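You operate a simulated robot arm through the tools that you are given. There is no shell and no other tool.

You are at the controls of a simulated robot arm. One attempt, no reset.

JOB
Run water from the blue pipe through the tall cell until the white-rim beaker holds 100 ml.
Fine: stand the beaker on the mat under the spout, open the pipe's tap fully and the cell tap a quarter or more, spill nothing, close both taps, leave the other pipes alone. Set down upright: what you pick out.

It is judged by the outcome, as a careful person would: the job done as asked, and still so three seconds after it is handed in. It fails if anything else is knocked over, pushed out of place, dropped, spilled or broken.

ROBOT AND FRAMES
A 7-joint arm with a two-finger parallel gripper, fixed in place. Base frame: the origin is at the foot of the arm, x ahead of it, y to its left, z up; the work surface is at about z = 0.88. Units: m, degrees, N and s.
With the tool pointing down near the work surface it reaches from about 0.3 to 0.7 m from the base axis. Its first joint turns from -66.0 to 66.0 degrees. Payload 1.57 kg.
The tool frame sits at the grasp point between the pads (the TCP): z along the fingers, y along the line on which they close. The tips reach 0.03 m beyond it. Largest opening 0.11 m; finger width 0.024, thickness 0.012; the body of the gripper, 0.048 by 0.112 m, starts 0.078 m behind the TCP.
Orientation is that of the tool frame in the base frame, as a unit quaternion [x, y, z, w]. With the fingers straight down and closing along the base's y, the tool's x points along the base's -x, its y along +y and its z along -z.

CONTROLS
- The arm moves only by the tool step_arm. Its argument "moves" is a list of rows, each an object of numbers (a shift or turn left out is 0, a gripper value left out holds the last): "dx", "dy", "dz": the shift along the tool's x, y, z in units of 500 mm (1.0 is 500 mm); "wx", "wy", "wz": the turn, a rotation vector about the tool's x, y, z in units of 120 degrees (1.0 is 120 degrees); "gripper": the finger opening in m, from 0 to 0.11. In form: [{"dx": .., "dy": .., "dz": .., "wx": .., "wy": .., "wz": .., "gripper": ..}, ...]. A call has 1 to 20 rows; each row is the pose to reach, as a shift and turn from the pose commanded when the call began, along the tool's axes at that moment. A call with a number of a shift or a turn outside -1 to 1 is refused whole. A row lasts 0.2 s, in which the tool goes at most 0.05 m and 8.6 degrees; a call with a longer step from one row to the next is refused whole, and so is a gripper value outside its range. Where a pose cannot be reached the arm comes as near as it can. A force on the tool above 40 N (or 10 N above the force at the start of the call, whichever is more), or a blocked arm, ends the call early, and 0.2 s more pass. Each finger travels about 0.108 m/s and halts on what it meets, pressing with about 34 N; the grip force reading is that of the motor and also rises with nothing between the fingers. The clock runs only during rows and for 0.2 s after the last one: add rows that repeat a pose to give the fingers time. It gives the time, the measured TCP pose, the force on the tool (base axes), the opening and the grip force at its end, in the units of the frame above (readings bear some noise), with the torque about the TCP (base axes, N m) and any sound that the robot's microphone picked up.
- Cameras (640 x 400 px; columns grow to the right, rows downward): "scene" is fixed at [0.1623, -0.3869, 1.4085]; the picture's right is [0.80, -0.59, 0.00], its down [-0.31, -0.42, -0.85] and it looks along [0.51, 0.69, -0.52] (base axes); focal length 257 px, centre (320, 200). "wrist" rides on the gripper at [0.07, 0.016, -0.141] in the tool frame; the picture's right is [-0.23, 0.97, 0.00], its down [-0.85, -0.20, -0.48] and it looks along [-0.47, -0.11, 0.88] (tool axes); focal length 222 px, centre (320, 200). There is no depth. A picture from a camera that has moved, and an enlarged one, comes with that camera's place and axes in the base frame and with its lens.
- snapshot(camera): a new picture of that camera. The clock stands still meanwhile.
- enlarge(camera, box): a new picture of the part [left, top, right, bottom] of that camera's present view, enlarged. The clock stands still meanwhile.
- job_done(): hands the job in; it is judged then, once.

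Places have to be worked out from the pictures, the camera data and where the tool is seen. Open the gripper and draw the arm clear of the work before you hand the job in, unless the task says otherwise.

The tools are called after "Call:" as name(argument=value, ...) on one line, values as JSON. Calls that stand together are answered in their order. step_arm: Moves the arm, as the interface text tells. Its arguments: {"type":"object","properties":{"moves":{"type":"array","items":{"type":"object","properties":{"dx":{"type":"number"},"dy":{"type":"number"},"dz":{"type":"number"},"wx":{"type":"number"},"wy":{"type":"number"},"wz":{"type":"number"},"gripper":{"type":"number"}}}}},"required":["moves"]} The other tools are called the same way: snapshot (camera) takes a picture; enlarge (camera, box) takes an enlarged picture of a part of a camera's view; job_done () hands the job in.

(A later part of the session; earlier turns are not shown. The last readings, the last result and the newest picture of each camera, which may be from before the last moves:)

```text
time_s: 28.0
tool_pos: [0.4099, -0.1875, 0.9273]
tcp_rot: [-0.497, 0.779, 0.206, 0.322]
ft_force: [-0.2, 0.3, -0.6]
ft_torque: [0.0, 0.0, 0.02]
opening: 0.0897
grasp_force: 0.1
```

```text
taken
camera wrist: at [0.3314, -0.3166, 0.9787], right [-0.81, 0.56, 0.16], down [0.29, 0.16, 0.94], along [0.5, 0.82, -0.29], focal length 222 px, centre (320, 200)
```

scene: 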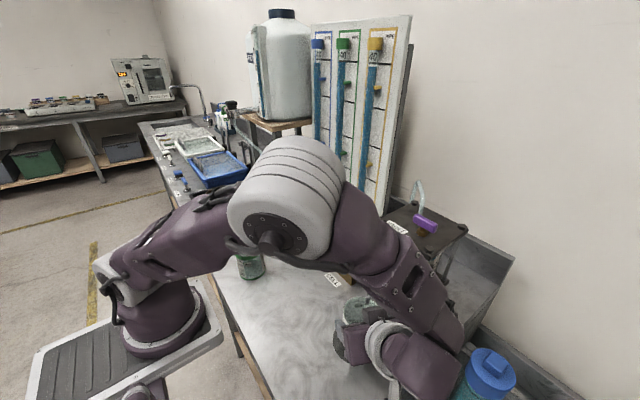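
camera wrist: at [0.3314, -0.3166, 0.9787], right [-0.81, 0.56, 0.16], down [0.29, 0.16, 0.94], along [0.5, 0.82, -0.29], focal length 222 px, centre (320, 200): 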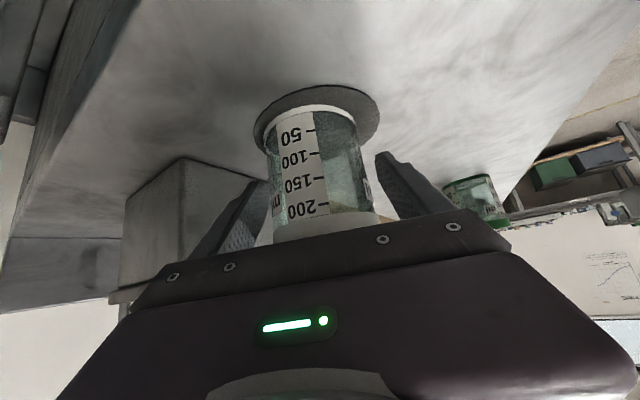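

Released. I retract 12 cm back along the tool axis, away from the beaker and spout.

Call:
step_arm(moves=[{"dz": -0.03}, {"dz": -0.06}, {"dz": -0.1}, {"dz": -0.14}, {"dz": -0.18}, {"dz": -0.24}, {"dz": -0.24}])

Call:
snapshot(camera="wrist")

Call:
snapshot(camera="scene")

```text
time_s: 29.6
tool_pos: [0.3726, -0.267, 1.013]
tcp_rot: [-0.496, 0.779, 0.205, 0.324]
ft_force: [0.4, -0.2, -0.7]
ft_torque: [-0.01, -0.01, 0.0]
opening: 0.09
grasp_force: 0.1
```

```text
taken
camera wrist: at [0.294, -0.3949, 1.0635], right [-0.81, 0.56, 0.16], down [0.29, 0.16, 0.94], along [0.5, 0.82, -0.29], focal length 222 px, centre (320, 200)
```

wrist: 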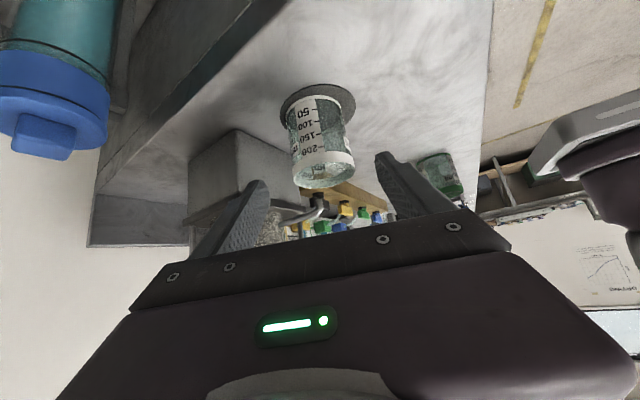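

```text
taken
```

scene: 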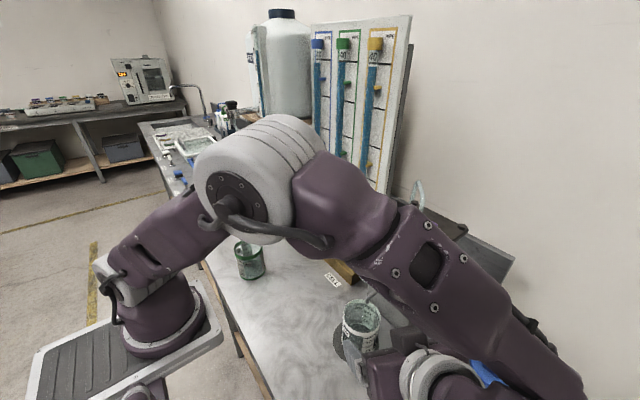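

I check that the spout tip lies over the beaker's mouth.

Call:
enlarge(camera="wrist", box=[260, 60, 400, 250])

Call:
enlarge(camera="scene", box=[310, 270, 430, 370])

```text
2.11 times, centred on (330, 155) of wrist
camera zoom: at [0.294, -0.3949, 1.0635], right [-0.81, 0.56, 0.16], down [0.29, 0.16, 0.94], along [0.5, 0.82, -0.29], focal length 468 px, centre (299, 295)
```

zoom: 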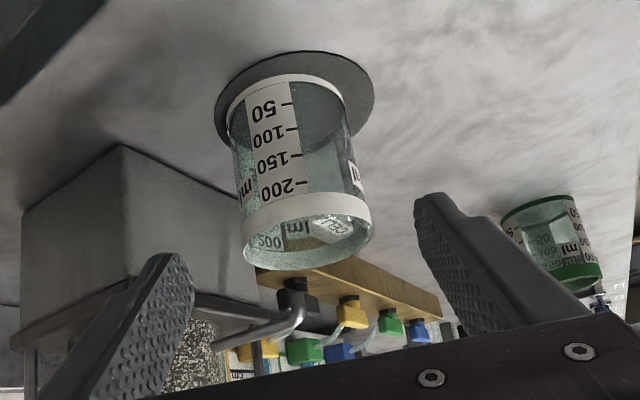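

```text
4.00 times, centred on (370, 320) of scene
camera zoom: at [0.1623, -0.3869, 1.4085], right [0.8, -0.59, 0.0], down [-0.31, -0.42, -0.85], along [0.51, 0.69, -0.52], focal length 1029 px, centre (120, -280)
```

zoom: 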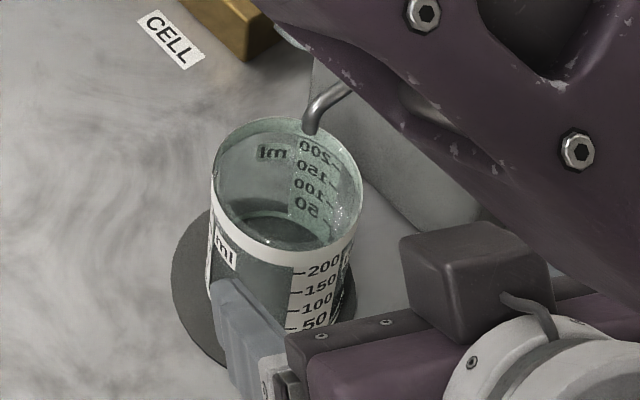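

The spout tip lies well inside the beaker's mouth and the beaker is upright on the mat. Next I lift the arm clear, straight up first.

Call:
step_arm(moves=[{"dx": -0.0283, "dz": -0.0283}, {"dx": -0.0566, "dz": -0.0566}, {"dx": -0.0849, "dz": -0.0849}, {"dx": -0.1131, "dz": -0.1131}, {"dx": -0.1414, "dz": -0.1414}, {"dx": -0.1697, "dz": -0.1697}, {"dx": -0.1697, "dz": -0.1697}])

Call:
snapshot(camera="scene")

```text
time_s: 31.2
tool_pos: [0.3732, -0.2663, 1.1318]
tcp_rot: [-0.497, 0.779, 0.205, 0.322]
ft_force: [0.2, 0.4, 0.2]
ft_torque: [-0.03, 0.02, 0.01]
opening: 0.0898
grasp_force: 0.1
```

```text
taken
```

scene: 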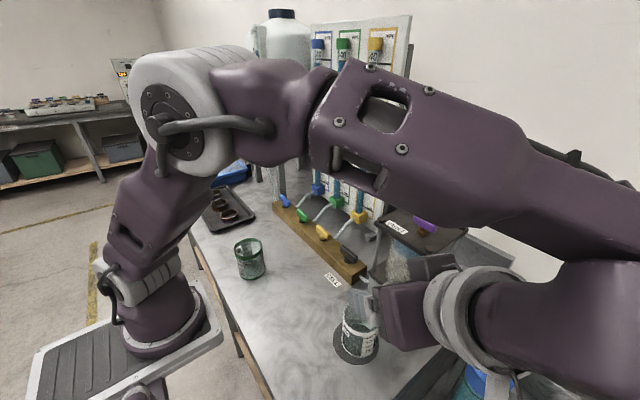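

Now I untilt while moving back over the middle of the bench.

Call:
step_arm(moves=[{"dx": -0.0368, "dy": 0.026, "dz": 0.0085, "wy": 0.0625}, {"dx": -0.0736, "dy": 0.0519, "dz": 0.017, "wy": 0.125}, {"dx": -0.1103, "dy": 0.0779, "dz": 0.0255, "wy": 0.1875}, {"dx": -0.1471, "dy": 0.1039, "dz": 0.034, "wy": 0.25}, {"dx": -0.1839, "dy": 0.1298, "dz": 0.0425, "wy": 0.3125}, {"dx": -0.2207, "dy": 0.1558, "dz": 0.051, "wy": 0.375}, {"dx": -0.2207, "dy": 0.1558, "dz": 0.051, "wy": 0.375}])

Call:
snapshot(camera="scene")

```text
time_s: 32.8
tool_pos: [0.3449, -0.1466, 1.1945]
tcp_rot: [-0.537, 0.844, -0.001, 0.0]
ft_force: [0.5, -0.2, -0.9]
ft_torque: [0.03, -0.02, 0.02]
opening: 0.0902
grasp_force: 0.0
```

```text
taken
```

scene: 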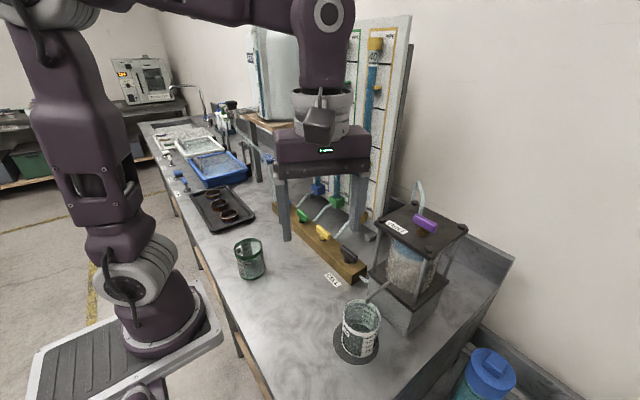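

The arm is vertical and clear. I take a baseline look at the beaker, the blue pipe level and the taps.

Call:
enlarge(camera="scene", box=[320, 270, 410, 370])

Call:
enlarge(camera="scene", box=[270, 180, 390, 290])

```text
4.00 times, centred on (365, 320) of scene
camera zoom: at [0.1623, -0.3869, 1.4085], right [0.8, -0.59, 0.0], down [-0.31, -0.42, -0.85], along [0.51, 0.69, -0.52], focal length 1029 px, centre (140, -280)
```

zoom: 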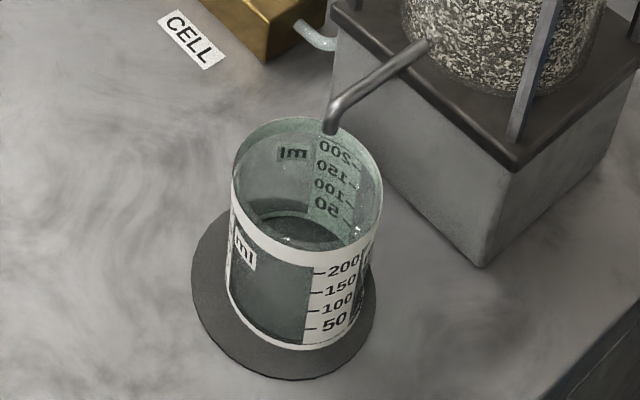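

```text
3.64 times, centred on (330, 235) of scene
camera zoom: at [0.1623, -0.3869, 1.4085], right [0.8, -0.59, 0.0], down [-0.31, -0.42, -0.85], along [0.51, 0.69, -0.52], focal length 935 px, centre (284, 73)
```

zoom: 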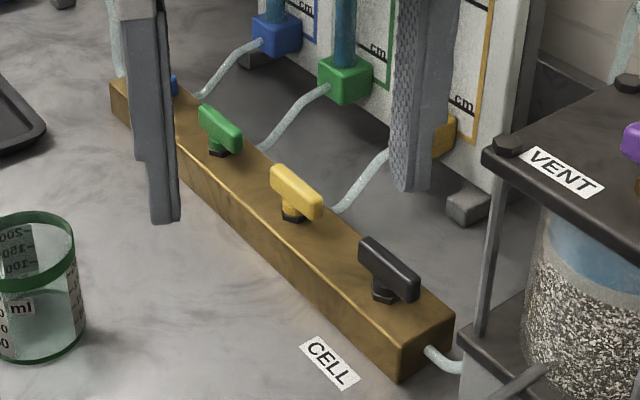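

Beaker is good and empty. I travel to above the blue tap region with the tool vertical, yawing to 90° so the fingers close across the handle (along x).

Call:
step_arm(moves=[{"dx": -0.0796, "dy": 0.0029, "dz": -0.001, "wz": -0.0208, "gripper": 0.06}, {"dx": -0.1592, "dy": 0.0058, "dz": -0.002, "wz": -0.0417}, {"dx": -0.2389, "dy": 0.0088, "dz": -0.003, "wz": -0.0625}, {"dx": -0.3185, "dy": 0.0117, "dz": -0.004, "wz": -0.0833}, {"dx": -0.3981, "dy": 0.0146, "dz": -0.005, "wz": -0.1042}, {"dx": -0.4777, "dy": 0.0175, "dz": -0.006, "wz": -0.125}, {"dx": -0.5573, "dy": 0.0204, "dz": -0.007, "wz": -0.1458}, {"dx": -0.637, "dy": 0.0234, "dz": -0.008, "wz": -0.1667}, {"dx": -0.7166, "dy": 0.0263, "dz": -0.009, "wz": -0.1875}, {"dx": -0.7962, "dy": 0.0292, "dz": -0.01, "wz": -0.2083}, {"dx": -0.7962, "dy": 0.0292, "dz": -0.01, "wz": -0.2083}])

Call:
snapshot(camera="wrist")

Call:
snapshot(camera="scene")

```text
time_s: 35.2
tool_pos: [0.4983, 0.2209, 1.1979]
tcp_rot: [-0.707, 0.707, 0.0, 0.0]
ft_force: [-0.3, 0.6, -1.0]
ft_torque: [0.03, 0.01, -0.04]
opening: 0.0596
grasp_force: 0.0
```

```text
taken
camera wrist: at [0.4815, 0.1513, 1.3401], right [-0.97, 0.23, 0.0], down [0.2, 0.86, 0.48], along [0.11, 0.47, -0.88], focal length 222 px, centre (320, 200)
```

wrist: 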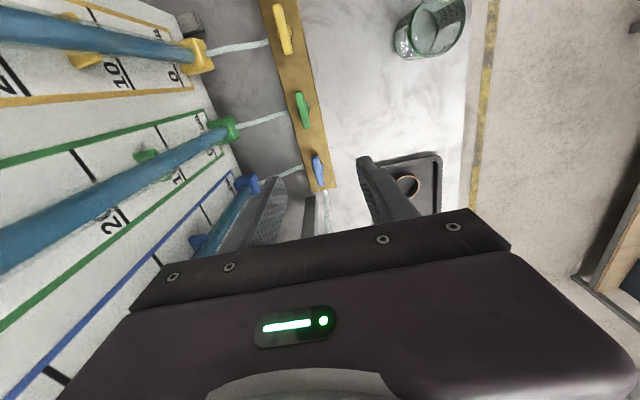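

```text
taken
```

scene: 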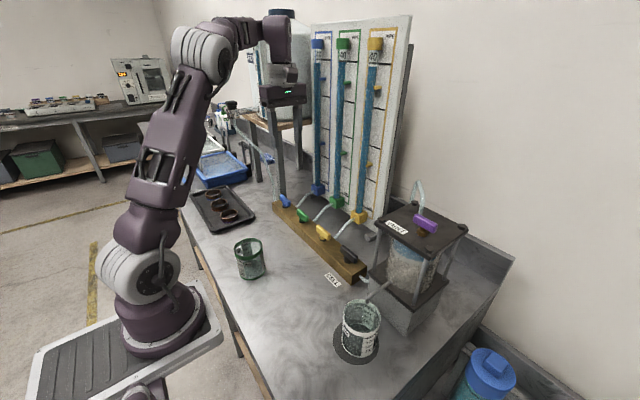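

I enlarge the wrist view on the blue tap to locate its handle.

Call:
enlarge(camera="wrist", box=[270, 70, 370, 220])

Call:
enlarge(camera="scene", box=[260, 180, 320, 230])

```text
2.67 times, centred on (320, 145) of wrist
camera zoom: at [0.4815, 0.1513, 1.3401], right [-0.97, 0.23, 0.0], down [0.2, 0.86, 0.48], along [0.11, 0.47, -0.88], focal length 592 px, centre (320, 347)
```

zoom: 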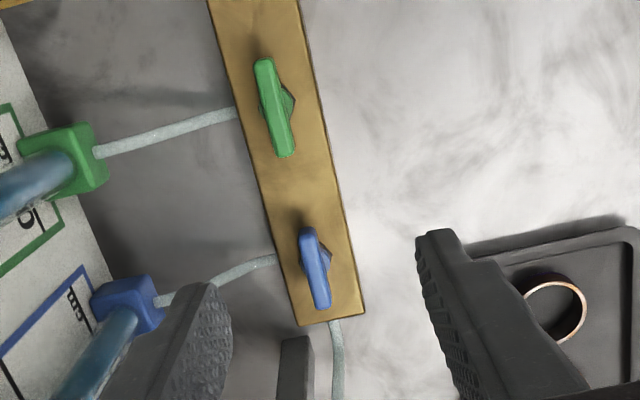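

```text
8.00 times, centred on (290, 205) of scene
camera zoom: at [0.1623, -0.3869, 1.4085], right [0.8, -0.59, 0.0], down [-0.31, -0.42, -0.85], along [0.51, 0.69, -0.52], focal length 2058 px, centre (560, 160)
```

zoom: 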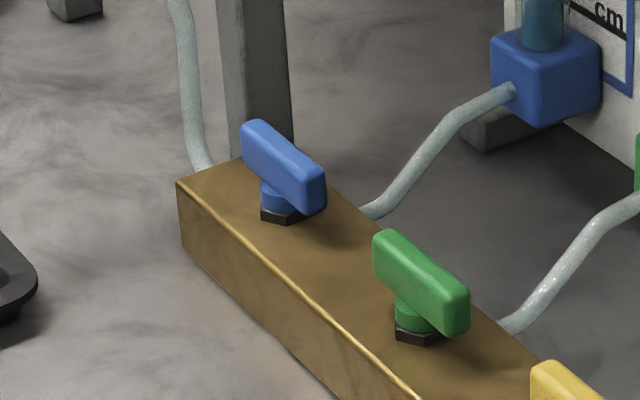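

The blue handle's centre triangulates to (0.5207, 0.3035, 0.934). I move to about 10 cm above it for a closer look.

Call:
step_arm(moves=[{"dx": -0.0276, "dy": -0.0072, "dz": 0.0562}, {"dx": -0.0552, "dy": -0.0145, "dz": 0.1123}, {"dx": -0.0828, "dy": -0.0217, "dz": 0.1685}, {"dx": -0.1104, "dy": -0.0289, "dz": 0.2247}, {"dx": -0.138, "dy": -0.0362, "dz": 0.2808}, {"dx": -0.1656, "dy": -0.0434, "dz": 0.337}, {"dx": -0.1656, "dy": -0.0434, "dz": 0.337}, {"dx": -0.1656, "dy": -0.0434, "dz": 0.337}])

Call:
snapshot(camera="wrist")

Call:
enlarge(camera="scene", box=[230, 80, 390, 240])

```text
time_s: 37.0
tool_pos: [0.5209, 0.3031, 1.0305]
tcp_rot: [-0.707, 0.707, 0.0, 0.0]
ft_force: [0.0, -0.1, 0.4]
ft_torque: [-0.01, 0.0, -0.04]
opening: 0.0602
grasp_force: 0.0
```

```text
taken
camera wrist: at [0.5044, 0.234, 1.172], right [-0.97, 0.23, 0.0], down [0.2, 0.85, 0.48], along [0.11, 0.47, -0.88], focal length 222 px, centre (320, 200)
```

wrist: 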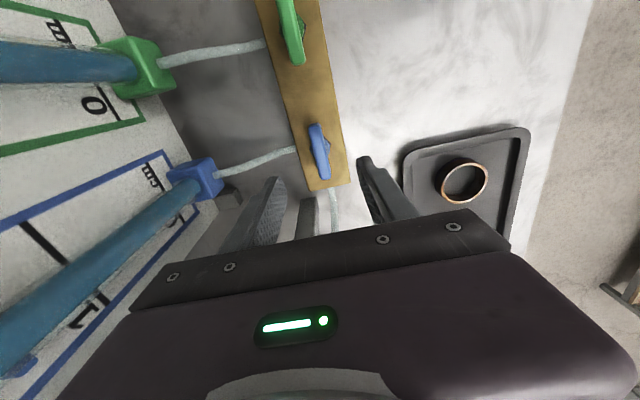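

```text
2.50 times, centred on (310, 160) of scene
camera zoom: at [0.1623, -0.3869, 1.4085], right [0.8, -0.59, 0.0], down [-0.31, -0.42, -0.85], along [0.51, 0.69, -0.52], focal length 643 px, centre (345, 300)
```

zoom: 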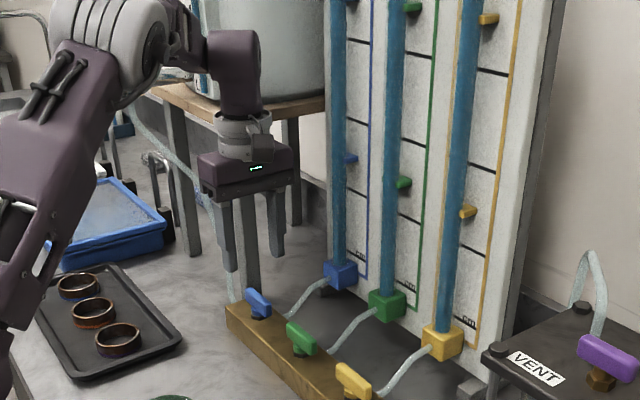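

Call:
enlarge(camera="wrist", box=[270, 90, 370, 220])

```text
3.08 times, centred on (320, 155) of wrist
camera zoom: at [0.5044, 0.234, 1.172], right [-0.97, 0.23, 0.0], down [0.2, 0.85, 0.48], along [0.11, 0.47, -0.88], focal length 684 px, centre (320, 338)
```

zoom: 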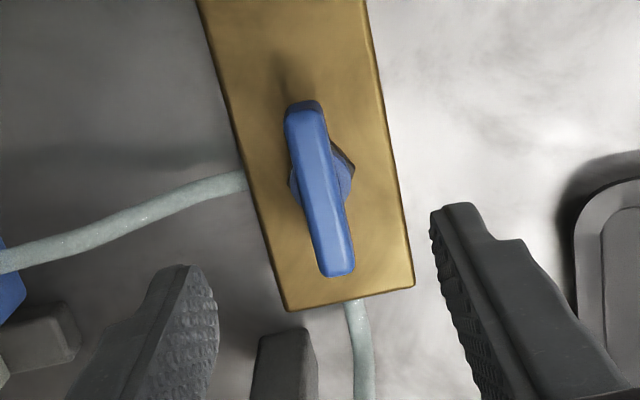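

The handle spans y 0.272–0.332 and is about 12 mm wide, centred at (0.520, 0.302). I descend so the fingertips straddle it, just above the block.

Call:
step_arm(moves=[{"dx": 0.0026, "dy": 0.0016, "dz": 0.04}, {"dx": 0.0026, "dy": 0.0016, "dz": 0.08}, {"dx": 0.0026, "dy": 0.0016, "dz": 0.12}, {"dx": 0.0026, "dy": 0.0016, "dz": 0.155}, {"dx": 0.0026, "dy": 0.0016, "dz": 0.155}])

Call:
enlarge(camera="wrist", box=[220, 100, 420, 250])

Call:
enlarge(camera="scene", box=[250, 150, 330, 230])

```text
time_s: 38.2
tool_pos: [0.5211, 0.3003, 0.9534]
tcp_rot: [-0.707, 0.707, 0.0, 0.0]
ft_force: [-0.3, 0.1, -0.1]
ft_torque: [0.0, -0.01, -0.04]
opening: 0.0603
grasp_force: 0.1
```

```text
2.67 times, centred on (320, 175) of wrist
camera zoom: at [0.5037, 0.2319, 1.0942], right [-0.97, 0.23, 0.0], down [0.2, 0.85, 0.48], along [0.11, 0.47, -0.88], focal length 592 px, centre (320, 267)
```

zoom: 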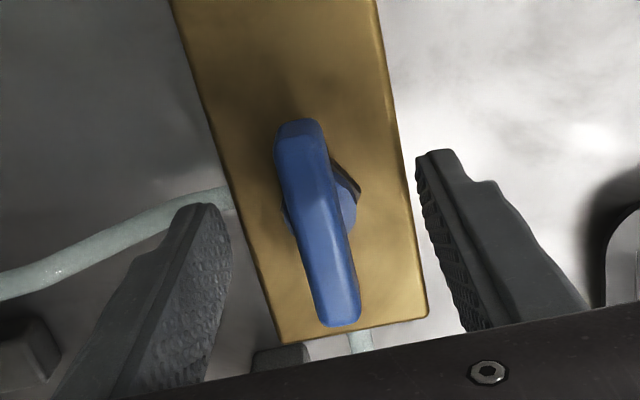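

```text
5.00 times, centred on (290, 190) of scene
camera zoom: at [0.1623, -0.3869, 1.4085], right [0.8, -0.59, 0.0], down [-0.31, -0.42, -0.85], along [0.51, 0.69, -0.52], focal length 1286 px, centre (470, 250)
```

zoom: 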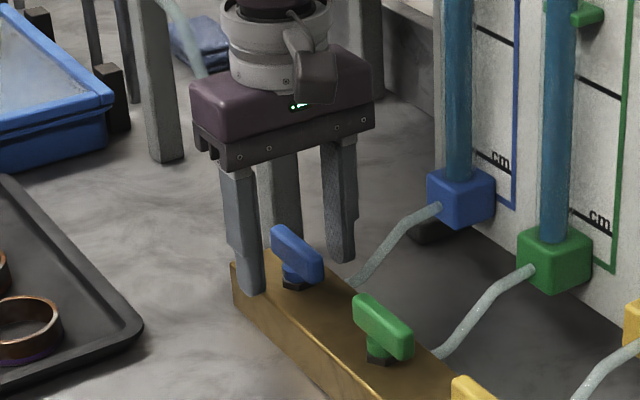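

The handle is centred between the fingers (0.5196, 0.3014). I close on it.

Call:
step_arm(moves=[{"gripper": 0.03}, {"gripper": 0.012}, {"gripper": 0.008}, {"gripper": 0.008}])

Call:
enlarge(camera="wrist", box=[220, 100, 420, 250])

```text
time_s: 39.2
tool_pos: [0.5205, 0.3017, 0.953]
tcp_rot: [0.707, -0.707, 0.0, 0.0]
ft_force: [-4.3, -1.2, -1.3]
ft_torque: [0.17, 0.11, -0.02]
opening: 0.0216
grasp_force: 34.7
```

```text
2.67 times, centred on (320, 175) of wrist
camera zoom: at [0.5035, 0.2319, 1.0943], right [-0.97, 0.23, 0.0], down [0.2, 0.86, 0.48], along [0.11, 0.47, -0.88], focal length 592 px, centre (320, 267)
```

zoom: 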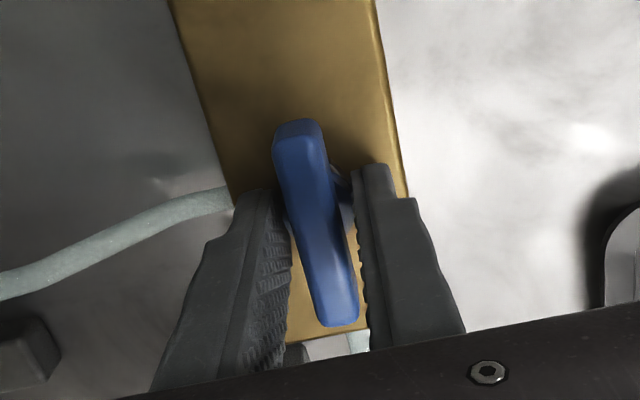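

Opening of 21.6 mm suggests the tips met the round stem collar beneath the handle. I open, raise 9 mm and grip again on the handle proper.

Call:
step_arm(moves=[{"gripper": 0.04}, {"gripper": 0.04}, {"dz": -0.009, "gripper": 0.04}, {"dz": -0.018, "gripper": 0.04}, {"dz": -0.018, "gripper": 0.04}, {"dz": -0.018, "gripper": 0.02}, {"dz": -0.018, "gripper": 0.008}, {"dz": -0.018, "gripper": 0.008}, {"dz": -0.018, "gripper": 0.008}])

Call:
enlarge(camera="wrist", box=[220, 100, 420, 250])

Call:
enlarge(camera="scene", box=[250, 150, 330, 230])

```text
time_s: 41.2
tool_pos: [0.5199, 0.3022, 0.9616]
tcp_rot: [0.707, -0.707, 0.001, 0.0]
ft_force: [-4.2, -0.8, 2.1]
ft_torque: [-0.17, 0.15, -0.01]
opening: 0.0215
grasp_force: 34.2
```

```text
2.67 times, centred on (320, 175) of wrist
camera zoom: at [0.5034, 0.2324, 1.1027], right [-0.97, 0.23, 0.0], down [0.2, 0.86, 0.48], along [0.11, 0.47, -0.88], focal length 592 px, centre (320, 267)
```

zoom: 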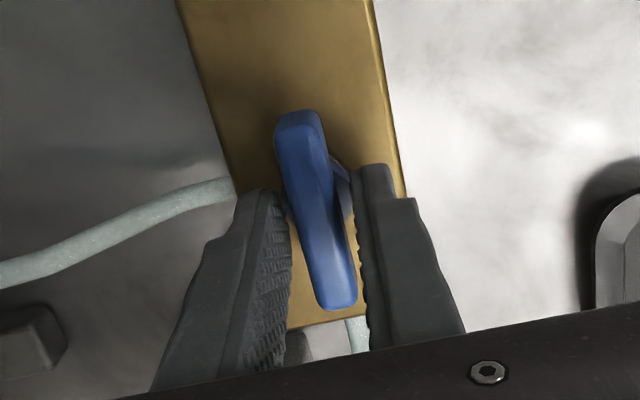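

```text
5.00 times, centred on (290, 190) of scene
camera zoom: at [0.1621, -0.3869, 1.4085], right [0.8, -0.59, 0.0], down [-0.31, -0.42, -0.85], along [0.51, 0.69, -0.52], focal length 1286 px, centre (470, 250)
```

zoom: 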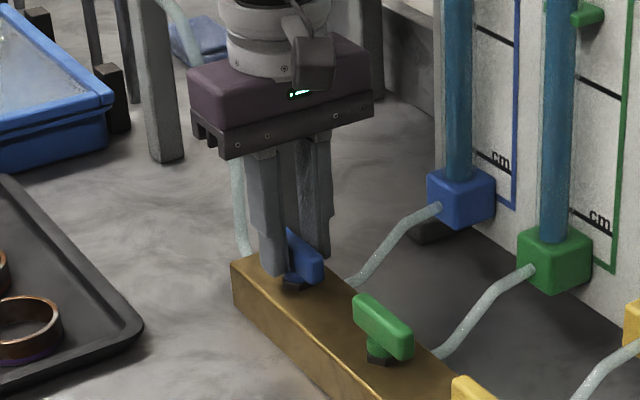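

Still 21.5 mm, so I likely am still on the collar. I raise another 6 mm and re-grip.

Call:
step_arm(moves=[{"gripper": 0.04}, {"gripper": 0.04}, {"dz": -0.006, "gripper": 0.04}, {"dz": -0.012, "gripper": 0.04}, {"dz": -0.012, "gripper": 0.04}, {"dz": -0.012, "gripper": 0.02}, {"dz": -0.012, "gripper": 0.008}, {"dz": -0.012, "gripper": 0.008}, {"dz": -0.012, "gripper": 0.008}])

Call:
enlarge(camera="wrist", box=[260, 120, 380, 220])

Call:
enlarge(camera="scene", box=[265, 170, 315, 215])

```text
time_s: 43.2
tool_pos: [0.5204, 0.3021, 0.968]
tcp_rot: [-0.707, 0.707, -0.001, 0.0]
ft_force: [-0.6, -0.3, 1.1]
ft_torque: [-0.01, 0.01, -0.01]
opening: 0.0128
grasp_force: 29.9
```

```text
4.00 times, centred on (320, 170) of wrist
camera zoom: at [0.5033, 0.233, 1.1089], right [-0.97, 0.23, 0.0], down [0.2, 0.85, 0.48], along [0.11, 0.47, -0.88], focal length 888 px, centre (320, 320)
```

zoom: 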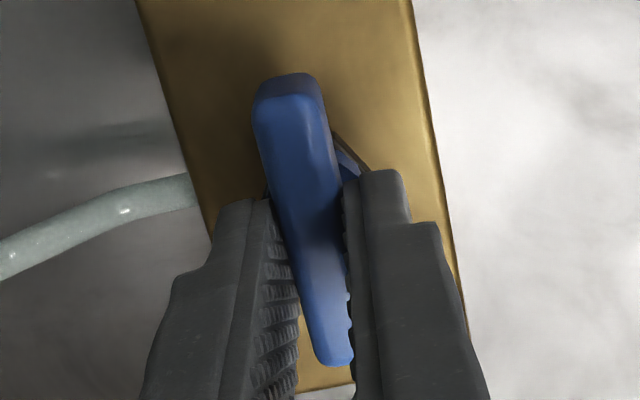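

```text
8.89 times, centred on (290, 192) of scene
camera zoom: at [0.1622, -0.3869, 1.4085], right [0.8, -0.59, 0.0], down [-0.31, -0.42, -0.85], along [0.51, 0.69, -0.52], focal length 2286 px, centre (587, 267)
```

zoom: 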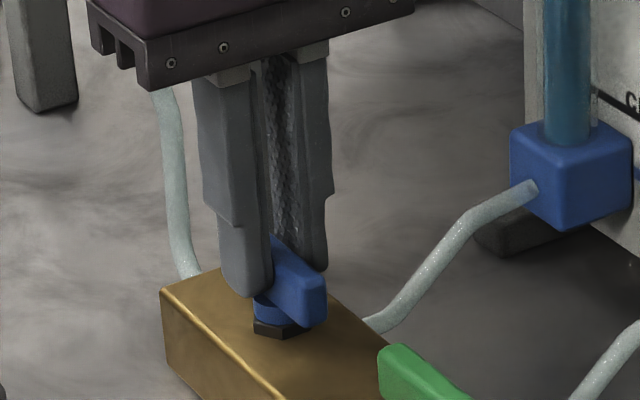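

Now gripping the 12.8 mm handle itself. I test a small clockwise turn (seen from above) of 6° and read the torque.

Call:
step_arm(moves=[{"wz": 0.0167}, {"wz": 0.0333}, {"wz": 0.05}, {"wz": 0.05}])

Call:
enlarge(camera="wrist", box=[260, 120, 380, 220])

```text
time_s: 44.2
tool_pos: [0.5204, 0.3029, 0.9669]
tcp_rot: [-0.669, 0.744, 0.0, 0.001]
ft_force: [6.1, 3.3, -2.1]
ft_torque: [0.05, 0.09, 0.89]
opening: 0.015
grasp_force: 30.9
```

```text
4.00 times, centred on (320, 170) of wrist
camera zoom: at [0.4959, 0.2348, 1.1088], right [-0.94, 0.33, 0.0], down [0.29, 0.83, 0.48], along [0.16, 0.45, -0.88], focal length 888 px, centre (320, 320)
```

zoom: 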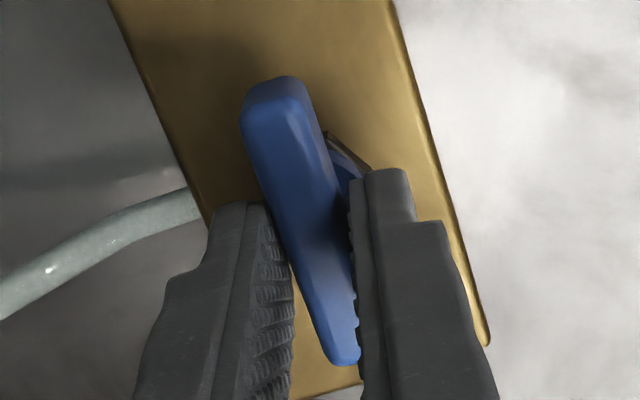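

Torque rose to 0.89 N·m with no handle motion, so clockwise seems to be the closed stop. I go back and try counter-clockwise.

Call:
step_arm(moves=[{"wz": -0.025}, {"wz": -0.05}, {"wz": -0.075}, {"wz": -0.1}, {"wz": -0.1167}, {"wz": -0.1167}])

Call:
enlarge(camera="wrist", box=[260, 120, 380, 220])

```text
time_s: 45.6
tool_pos: [0.5206, 0.3019, 0.9678]
tcp_rot: [0.755, -0.656, 0.0, 0.001]
ft_force: [3.1, -7.3, 2.8]
ft_torque: [0.17, 0.0, 0.02]
opening: 0.0129
grasp_force: 30.0
```

```text
4.00 times, centred on (320, 170) of wrist
camera zoom: at [0.5128, 0.2309, 1.1089], right [-1.0, 0.09, 0.0], down [0.08, 0.87, 0.48], along [0.04, 0.48, -0.88], focal length 888 px, centre (320, 320)
```

zoom: 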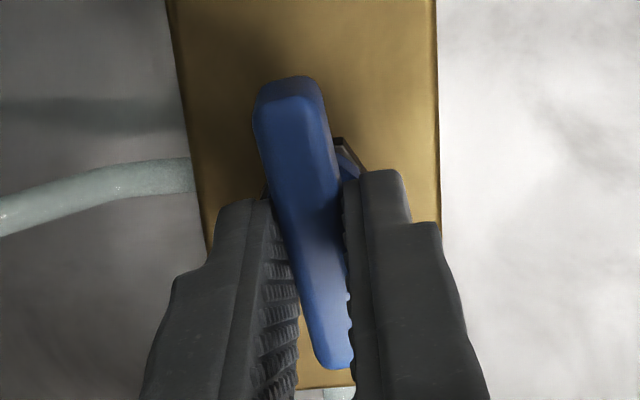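

Counter-clockwise turns freely (torque near 0, handle followed by 8°). I continue counter-clockwise by 40°.

Call:
step_arm(moves=[{"wz": -0.05}, {"wz": -0.1}, {"wz": -0.15}, {"wz": -0.2}, {"wz": -0.25}, {"wz": -0.3}, {"wz": -0.3333}, {"wz": -0.3333}])

Call:
enlarge(camera="wrist", box=[220, 100, 420, 250])

Call:
snapshot(camera="scene")

```text
time_s: 47.4
tool_pos: [0.5185, 0.3012, 0.9674]
tcp_rot: [0.934, -0.358, -0.001, 0.001]
ft_force: [-13.4, -21.7, 10.3]
ft_torque: [-0.05, 0.54, -0.06]
opening: 0.0127
grasp_force: 30.0
```

```text
2.67 times, centred on (320, 175) of wrist
camera zoom: at [0.5592, 0.2433, 1.1088], right [-0.82, -0.57, 0.0], down [-0.5, 0.72, 0.48], along [-0.28, 0.39, -0.88], focal length 592 px, centre (320, 267)
```

zoom: 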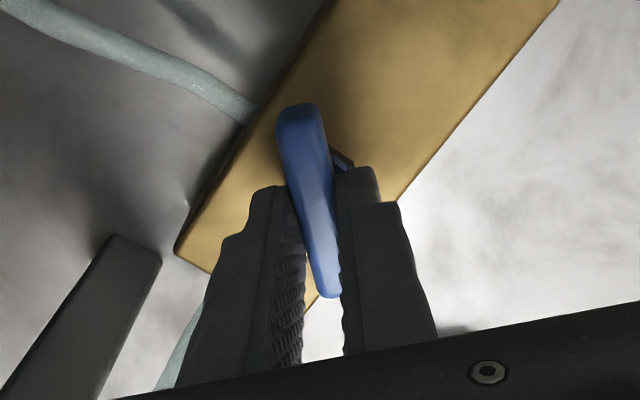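

```text
taken
```

scene: 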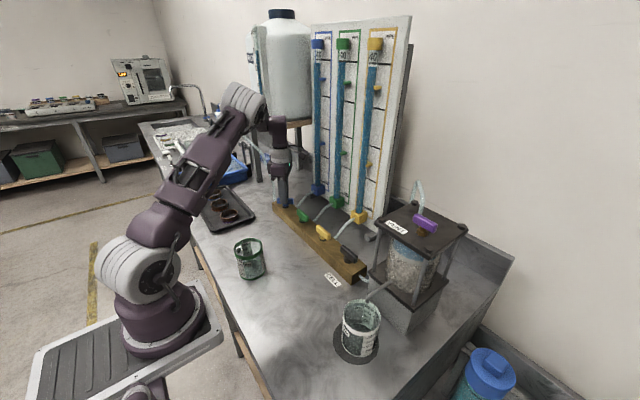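

The handle has turned about 48°. Lateral force of about 25 N shows a small axis misalignment, so I shift the TCP ~2 mm to relieve it.

Call:
step_arm(moves=[{"dx": 0.0008, "dy": 0.0039, "dz": -0.0005}, {"dx": 0.0008, "dy": 0.0039, "dz": -0.0005}])

```text
time_s: 48.0
tool_pos: [0.5179, 0.3018, 0.968]
tcp_rot: [0.933, -0.359, 0.001, 0.0]
ft_force: [-5.5, -5.9, -2.1]
ft_torque: [-0.81, -0.54, -0.03]
opening: 0.0133
grasp_force: 29.7
```

Force dropped to about 8 N. I continue counter-clockwise 20°, with a small compensating drift.

Call:
step_arm(moves=[{"dx": 0.0004, "dy": 0.0003, "wz": -0.0417}, {"dx": 0.0008, "dy": 0.0006, "wz": -0.0833}, {"dx": 0.0013, "dy": 0.0009, "wz": -0.125}, {"dx": 0.0017, "dy": 0.0012, "wz": -0.1667}, {"dx": 0.0017, "dy": 0.0012, "wz": -0.1667}])

```text
time_s: 49.2
tool_pos: [0.5172, 0.3008, 0.9685]
tcp_rot: [0.982, -0.19, -0.001, -0.002]
ft_force: [-16.5, 7.6, -1.5]
ft_torque: [0.22, 0.54, -0.01]
opening: 0.0128
grasp_force: 30.0
```

Call:
step_arm(moves=[{"dx": -0.0033, "wz": -0.02}, {"dx": -0.0033, "wz": -0.0583}, {"dx": -0.0033, "wz": -0.0583}])

```text
time_s: 50.0
tool_pos: [0.5182, 0.2999, 0.9669]
tcp_rot: [0.991, -0.13, 0.0, 0.0]
ft_force: [-3.5, 11.8, -18.4]
ft_torque: [0.24, -0.06, 0.03]
opening: 0.0127
grasp_force: 30.3
```

Call:
step_arm(moves=[{"dx": -0.0004, "dy": -0.0015, "dz": 0.0016, "wz": -0.02}, {"dx": -0.0004, "dy": -0.0015, "dz": 0.0016, "wz": -0.0583}, {"dx": -0.0004, "dy": -0.0015, "dz": 0.0016, "wz": -0.0583}])

Call:
enlarge(camera="wrist", box=[220, 100, 420, 250])

```text
time_s: 50.8
tool_pos: [0.5186, 0.2998, 0.9679]
tcp_rot: [0.998, -0.069, 0.001, 0.0]
ft_force: [-3.3, -1.4, 4.8]
ft_torque: [0.14, 0.96, 0.02]
opening: 0.0128
grasp_force: 29.9
```

```text
2.67 times, centred on (320, 175) of wrist
camera zoom: at [0.5841, 0.2747, 1.109], right [-0.36, -0.93, 0.0], down [-0.82, 0.32, 0.48], along [-0.45, 0.17, -0.88], focal length 592 px, centre (320, 267)
```

zoom: 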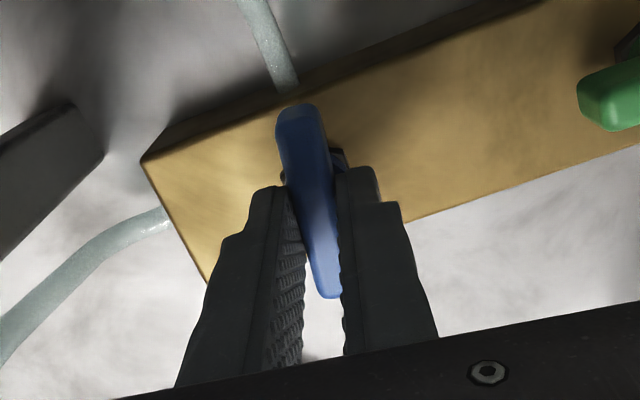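

Handle at about 82° with no stop yet. I continue 8° more.

Call:
step_arm(moves=[{"wz": -0.0333}, {"wz": -0.0667}, {"wz": -0.0667}])

```text
time_s: 51.6
tool_pos: [0.5182, 0.2994, 0.9669]
tcp_rot: [1.0, 0.0, 0.001, 0.001]
ft_force: [-6.4, -8.9, 16.8]
ft_torque: [-0.26, -0.17, -0.04]
opening: 0.013
grasp_force: 30.0
```

At 90° with no torque yet; I relieve forces slightly and go 5° further to find the stop.

Call:
step_arm(moves=[{"dx": -0.0008, "dy": 0.001, "dz": -0.0014, "wz": -0.02}, {"dx": -0.0008, "dy": 0.001, "dz": -0.0014, "wz": -0.0417}, {"dx": -0.0008, "dy": 0.001, "dz": -0.0014, "wz": -0.0417}])

Call:
enlarge(camera="wrist", box=[220, 100, 420, 250])

Call:
enlarge(camera="scene", box=[250, 160, 330, 230])

```text
time_s: 52.4
tool_pos: [0.5178, 0.2993, 0.9679]
tcp_rot: [0.999, 0.043, -0.001, 0.0]
ft_force: [6.4, -7.8, -3.3]
ft_torque: [0.07, -0.51, -0.84]
opening: 0.0145
grasp_force: 31.3
```

```text
2.67 times, centred on (320, 175) of wrist
camera zoom: at [0.5879, 0.29, 1.1088], right [-0.14, -0.99, 0.0], down [-0.87, 0.13, 0.48], along [-0.47, 0.07, -0.88], focal length 592 px, centre (320, 267)
```

zoom: 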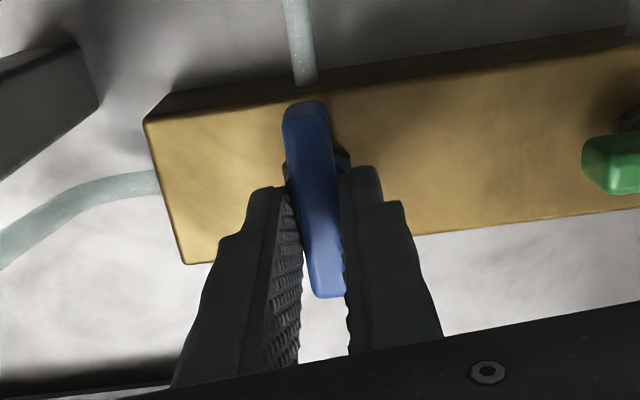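

```text
5.71 times, centred on (290, 195) of scene
camera zoom: at [0.1625, -0.3871, 1.4084], right [0.8, -0.59, 0.0], down [-0.31, -0.42, -0.85], along [0.51, 0.69, -0.52], focal length 1470 px, centre (491, 229)
```

zoom: 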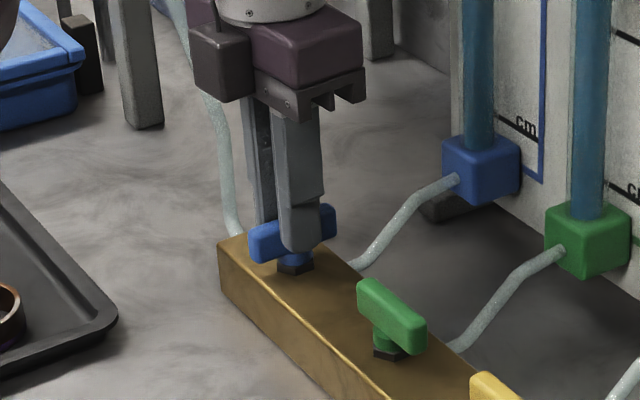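

Stop found at 90° (torque -0.84 N·m), so the blue tap is fully open. I relax the twist, open the fingers and rise straight up.

Call:
step_arm(moves=[{"wz": 0.02}, {"wz": 0.0375}, {"wz": 0.0375, "gripper": 0.03}, {"wz": 0.0375, "gripper": 0.05}, {"wz": 0.0375, "gripper": 0.05}, {"wz": 0.0375, "dz": -0.05}, {"wz": 0.0375, "dz": -0.1}, {"wz": 0.0375, "dz": -0.15}, {"wz": 0.0375, "dz": -0.2}, {"wz": 0.0375, "dz": -0.2}])

Call:
snapshot(camera="wrist")

Call:
snapshot(camera="scene")

```text
time_s: 54.6
tool_pos: [0.5167, 0.3004, 1.0683]
tcp_rot: [1.0, 0.004, 0.0, 0.0]
ft_force: [-0.3, 0.1, 0.7]
ft_torque: [0.01, 0.01, -0.03]
opening: 0.05
grasp_force: 0.0
```

```text
taken
camera wrist: at [0.586, 0.2852, 1.2096], right [-0.22, -0.98, 0.0], down [-0.86, 0.19, 0.48], along [-0.47, 0.1, -0.88], focal length 222 px, centre (320, 200)
```

wrist: 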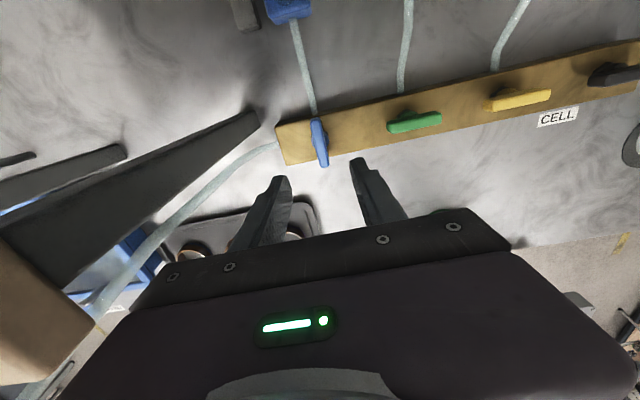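

```text
taken
```

scene: 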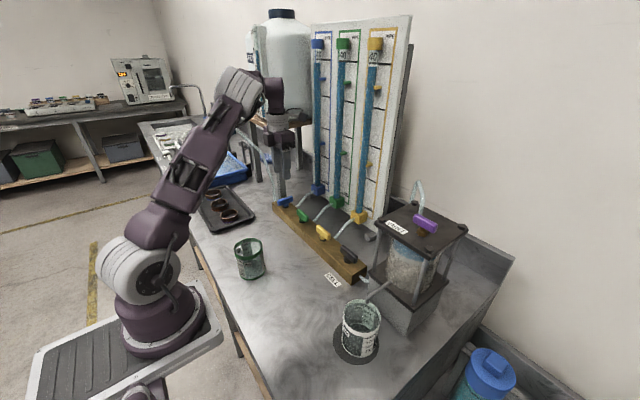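

The blue handle is now perpendicular to the block. Next is the black cell tap near (0.52, -0.03). To keep the camera box away from the cell, I'll use yaw -90° there, so I unwind the yaw while moving over.

Call:
step_arm(moves=[{"dx": -0.0036, "dy": 0.0182, "dz": -0.0091, "wz": 0.0682}, {"dx": -0.0073, "dy": 0.0364, "dz": -0.0182, "wz": 0.1364}, {"dx": -0.0109, "dy": 0.0545, "dz": -0.0273, "wz": 0.2045}, {"dx": -0.0145, "dy": 0.0727, "dz": -0.0364, "wz": 0.2727}, {"dx": -0.0182, "dy": 0.0909, "dz": -0.0455, "wz": 0.3409}, {"dx": -0.0218, "dy": 0.1091, "dz": -0.0545, "wz": 0.4091}, {"dx": -0.0255, "dy": 0.1273, "dz": -0.0636, "wz": 0.4773}, {"dx": -0.0291, "dy": 0.1455, "dz": -0.0727, "wz": 0.5455}, {"dx": -0.0327, "dy": 0.1636, "dz": -0.0818, "wz": 0.6136}, {"dx": -0.0364, "dy": 0.1818, "dz": -0.0909, "wz": 0.6818}, {"dx": -0.04, "dy": 0.2, "dz": -0.1, "wz": 0.75}, {"dx": -0.04, "dy": 0.2, "dz": -0.1, "wz": 0.75}])

```text
time_s: 57.2
tool_pos: [0.4987, 0.2, 1.1173]
tcp_rot: [0.709, -0.705, 0.0, 0.0]
ft_force: [-1.1, -0.2, -0.1]
ft_torque: [-0.01, 0.01, 0.0]
opening: 0.0505
grasp_force: 0.1
```

Call:
step_arm(moves=[{"dx": 0.0182, "wz": 0.0682}, {"dx": 0.0364, "wz": 0.1364}, {"dx": 0.0545, "wz": 0.2045}, {"dx": 0.0727, "wz": 0.2727}, {"dx": 0.0909, "wz": 0.3409}, {"dx": 0.1091, "wz": 0.4091}, {"dx": 0.1273, "wz": 0.4773}, {"dx": 0.1455, "wz": 0.5455}, {"dx": 0.1636, "wz": 0.6136}, {"dx": 0.1818, "wz": 0.6818}, {"dx": 0.2, "wz": 0.75}, {"dx": 0.2, "wz": 0.75}])

Call:
snapshot(camera="wrist")

Call:
snapshot(camera="scene")

```text
time_s: 59.8
tool_pos: [0.4984, 0.0995, 1.1179]
tcp_rot: [-0.003, 1.0, -0.001, 0.001]
ft_force: [0.2, -0.3, -0.1]
ft_torque: [0.0, -0.01, -0.02]
opening: 0.05
grasp_force: 0.0
```

```text
taken
camera wrist: at [0.4282, 0.1161, 1.2595], right [0.22, 0.98, 0.0], down [0.86, -0.19, 0.48], along [0.47, -0.11, -0.88], focal length 222 px, centre (320, 200)
```

wrist: 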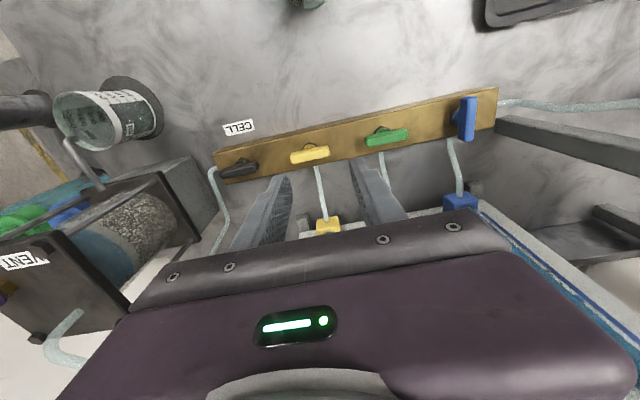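

```text
taken
```

scene: 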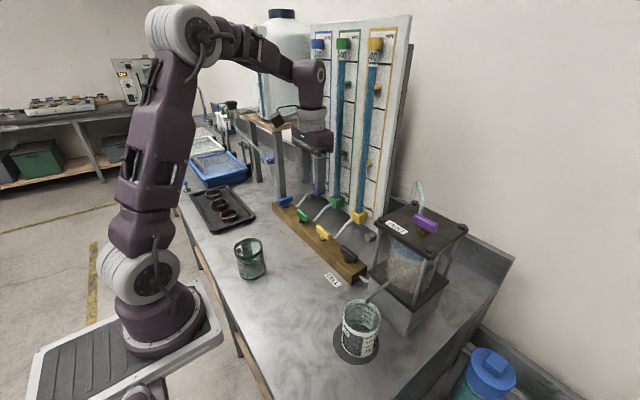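

I zoom on the black cell tap to triangulate it.

Call:
enlarge(camera="wrist", box=[200, 120, 300, 220])

Call:
enlarge(camera="scene", box=[320, 230, 390, 290])

```text
4.00 times, centred on (250, 170) of wrist
camera zoom: at [0.4282, 0.1161, 1.2595], right [0.22, 0.98, 0.0], down [0.86, -0.19, 0.48], along [0.47, -0.11, -0.88], focal length 888 px, centre (600, 320)
```

zoom: 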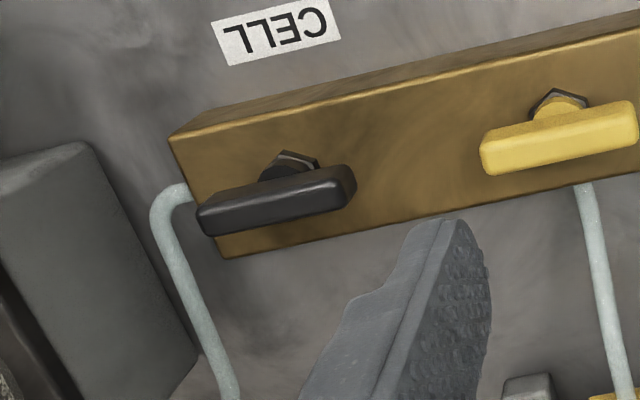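

```text
6.67 times, centred on (355, 260) of scene
camera zoom: at [0.1623, -0.3869, 1.4085], right [0.8, -0.59, 0.0], down [-0.31, -0.42, -0.85], along [0.51, 0.69, -0.52], focal length 1714 px, centre (87, -200)
```

zoom: 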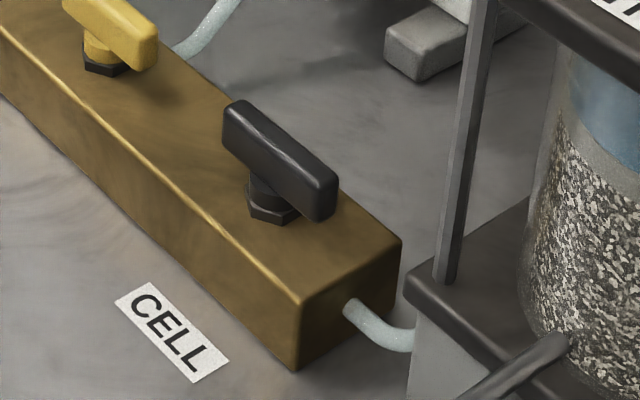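

The black handle is at about (0.520, -0.031). I move above it while yawing to -90° (camera on the +y side, away from the cell).

Call:
step_arm(moves=[{"dx": -0.0039, "dy": -0.0235, "dz": 0.01, "wz": 0.0682}, {"dx": -0.0078, "dy": -0.0471, "dz": 0.02, "wz": 0.1364}, {"dx": -0.0117, "dy": -0.0706, "dz": 0.03, "wz": 0.2045}, {"dx": -0.0156, "dy": -0.0942, "dz": 0.04, "wz": 0.2727}, {"dx": -0.0195, "dy": -0.1177, "dz": 0.05, "wz": 0.3409}, {"dx": -0.0233, "dy": -0.1413, "dz": 0.06, "wz": 0.4091}, {"dx": -0.0272, "dy": -0.1648, "dz": 0.07, "wz": 0.4773}, {"dx": -0.0311, "dy": -0.1884, "dz": 0.08, "wz": 0.5455}, {"dx": -0.035, "dy": -0.2119, "dz": 0.09, "wz": 0.6136}, {"dx": -0.0389, "dy": -0.2355, "dz": 0.1, "wz": 0.6818}, {"dx": -0.0428, "dy": -0.259, "dz": 0.11, "wz": 0.75}, {"dx": -0.0428, "dy": -0.259, "dz": 0.11, "wz": 0.75}, {"dx": -0.0428, "dy": -0.259, "dz": 0.11, "wz": 0.75}])

Call:
snapshot(camera="wrist")

Call:
snapshot(camera="scene")

```text
time_s: 62.6
tool_pos: [0.5217, -0.03, 1.0623]
tcp_rot: [0.704, 0.71, 0.001, 0.0]
ft_force: [-0.3, 0.3, 0.3]
ft_torque: [-0.02, -0.01, 0.0]
opening: 0.0502
grasp_force: 0.0
```

```text
taken
camera wrist: at [0.5368, 0.0402, 1.2046], right [0.98, -0.22, 0.0], down [-0.19, -0.86, 0.48], along [-0.11, -0.47, -0.88], focal length 222 px, centre (320, 200)
```

wrist: 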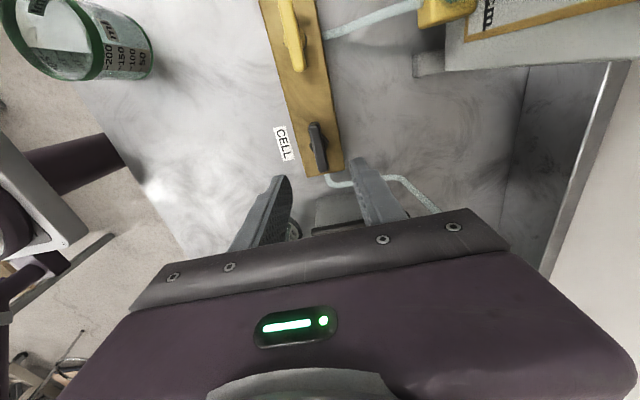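

```text
taken
```

scene: 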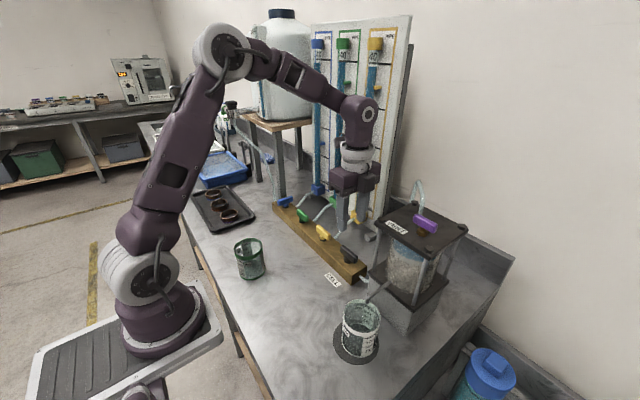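

Call:
enlarge(camera="wrist", box=[260, 100, 380, 210])

```text
3.64 times, centred on (320, 155) of wrist
camera zoom: at [0.5368, 0.0402, 1.2046], right [0.98, -0.22, 0.0], down [-0.19, -0.86, 0.48], along [-0.11, -0.47, -0.88], focal length 808 px, centre (320, 364)
```

zoom: 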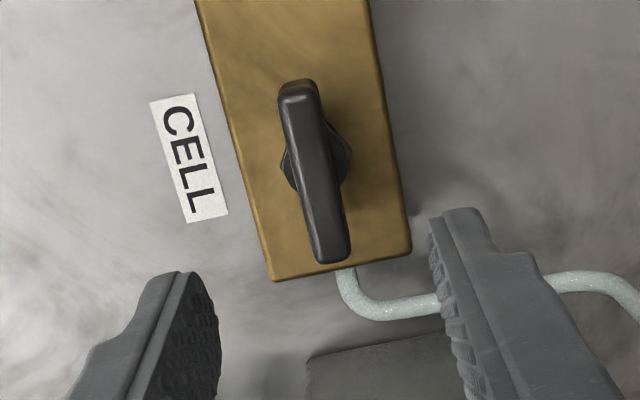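

The black handle's centre is about (0.5195, -0.0295). I descend onto it (fingertips around the handle above the collar) and close.

Call:
step_arm(moves=[{"dx": 0.001, "dy": -0.003, "dz": 0.05, "wz": 0.004, "gripper": 0.045}, {"dx": 0.001, "dy": -0.003, "dz": 0.1, "wz": 0.004}, {"dx": 0.001, "dy": -0.003, "dz": 0.15, "wz": 0.004}, {"dx": 0.001, "dy": -0.003, "dz": 0.19, "wz": 0.004}, {"dx": 0.001, "dy": -0.003, "dz": 0.19, "wz": 0.004}])

Call:
enlarge(camera="wrist", box=[220, 100, 420, 250])

Call:
enlarge(camera="scene", box=[310, 140, 450, 310])

```text
time_s: 63.8
tool_pos: [0.5189, -0.0283, 0.9674]
tcp_rot: [0.707, 0.707, 0.0, 0.0]
ft_force: [0.1, -0.1, 0.3]
ft_torque: [-0.01, 0.01, 0.0]
opening: 0.0449
grasp_force: 0.1
```

```text
2.67 times, centred on (320, 175) of wrist
camera zoom: at [0.535, 0.042, 1.1089], right [0.97, -0.23, 0.0], down [-0.2, -0.85, 0.48], along [-0.11, -0.47, -0.88], focal length 592 px, centre (320, 267)
```

zoom: 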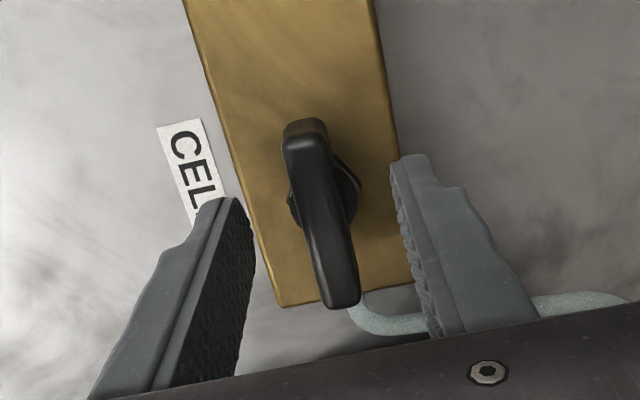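

```text
2.35 times, centred on (380, 225) of scene
camera zoom: at [0.1623, -0.3869, 1.4085], right [0.8, -0.59, 0.0], down [-0.31, -0.42, -0.85], along [0.51, 0.69, -0.52], focal length 605 px, centre (179, 141)
```

zoom: 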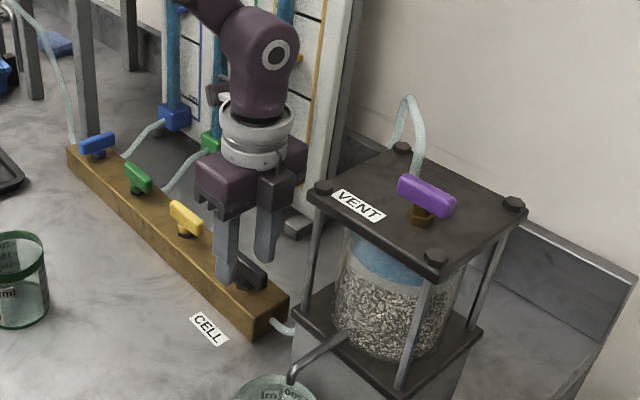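

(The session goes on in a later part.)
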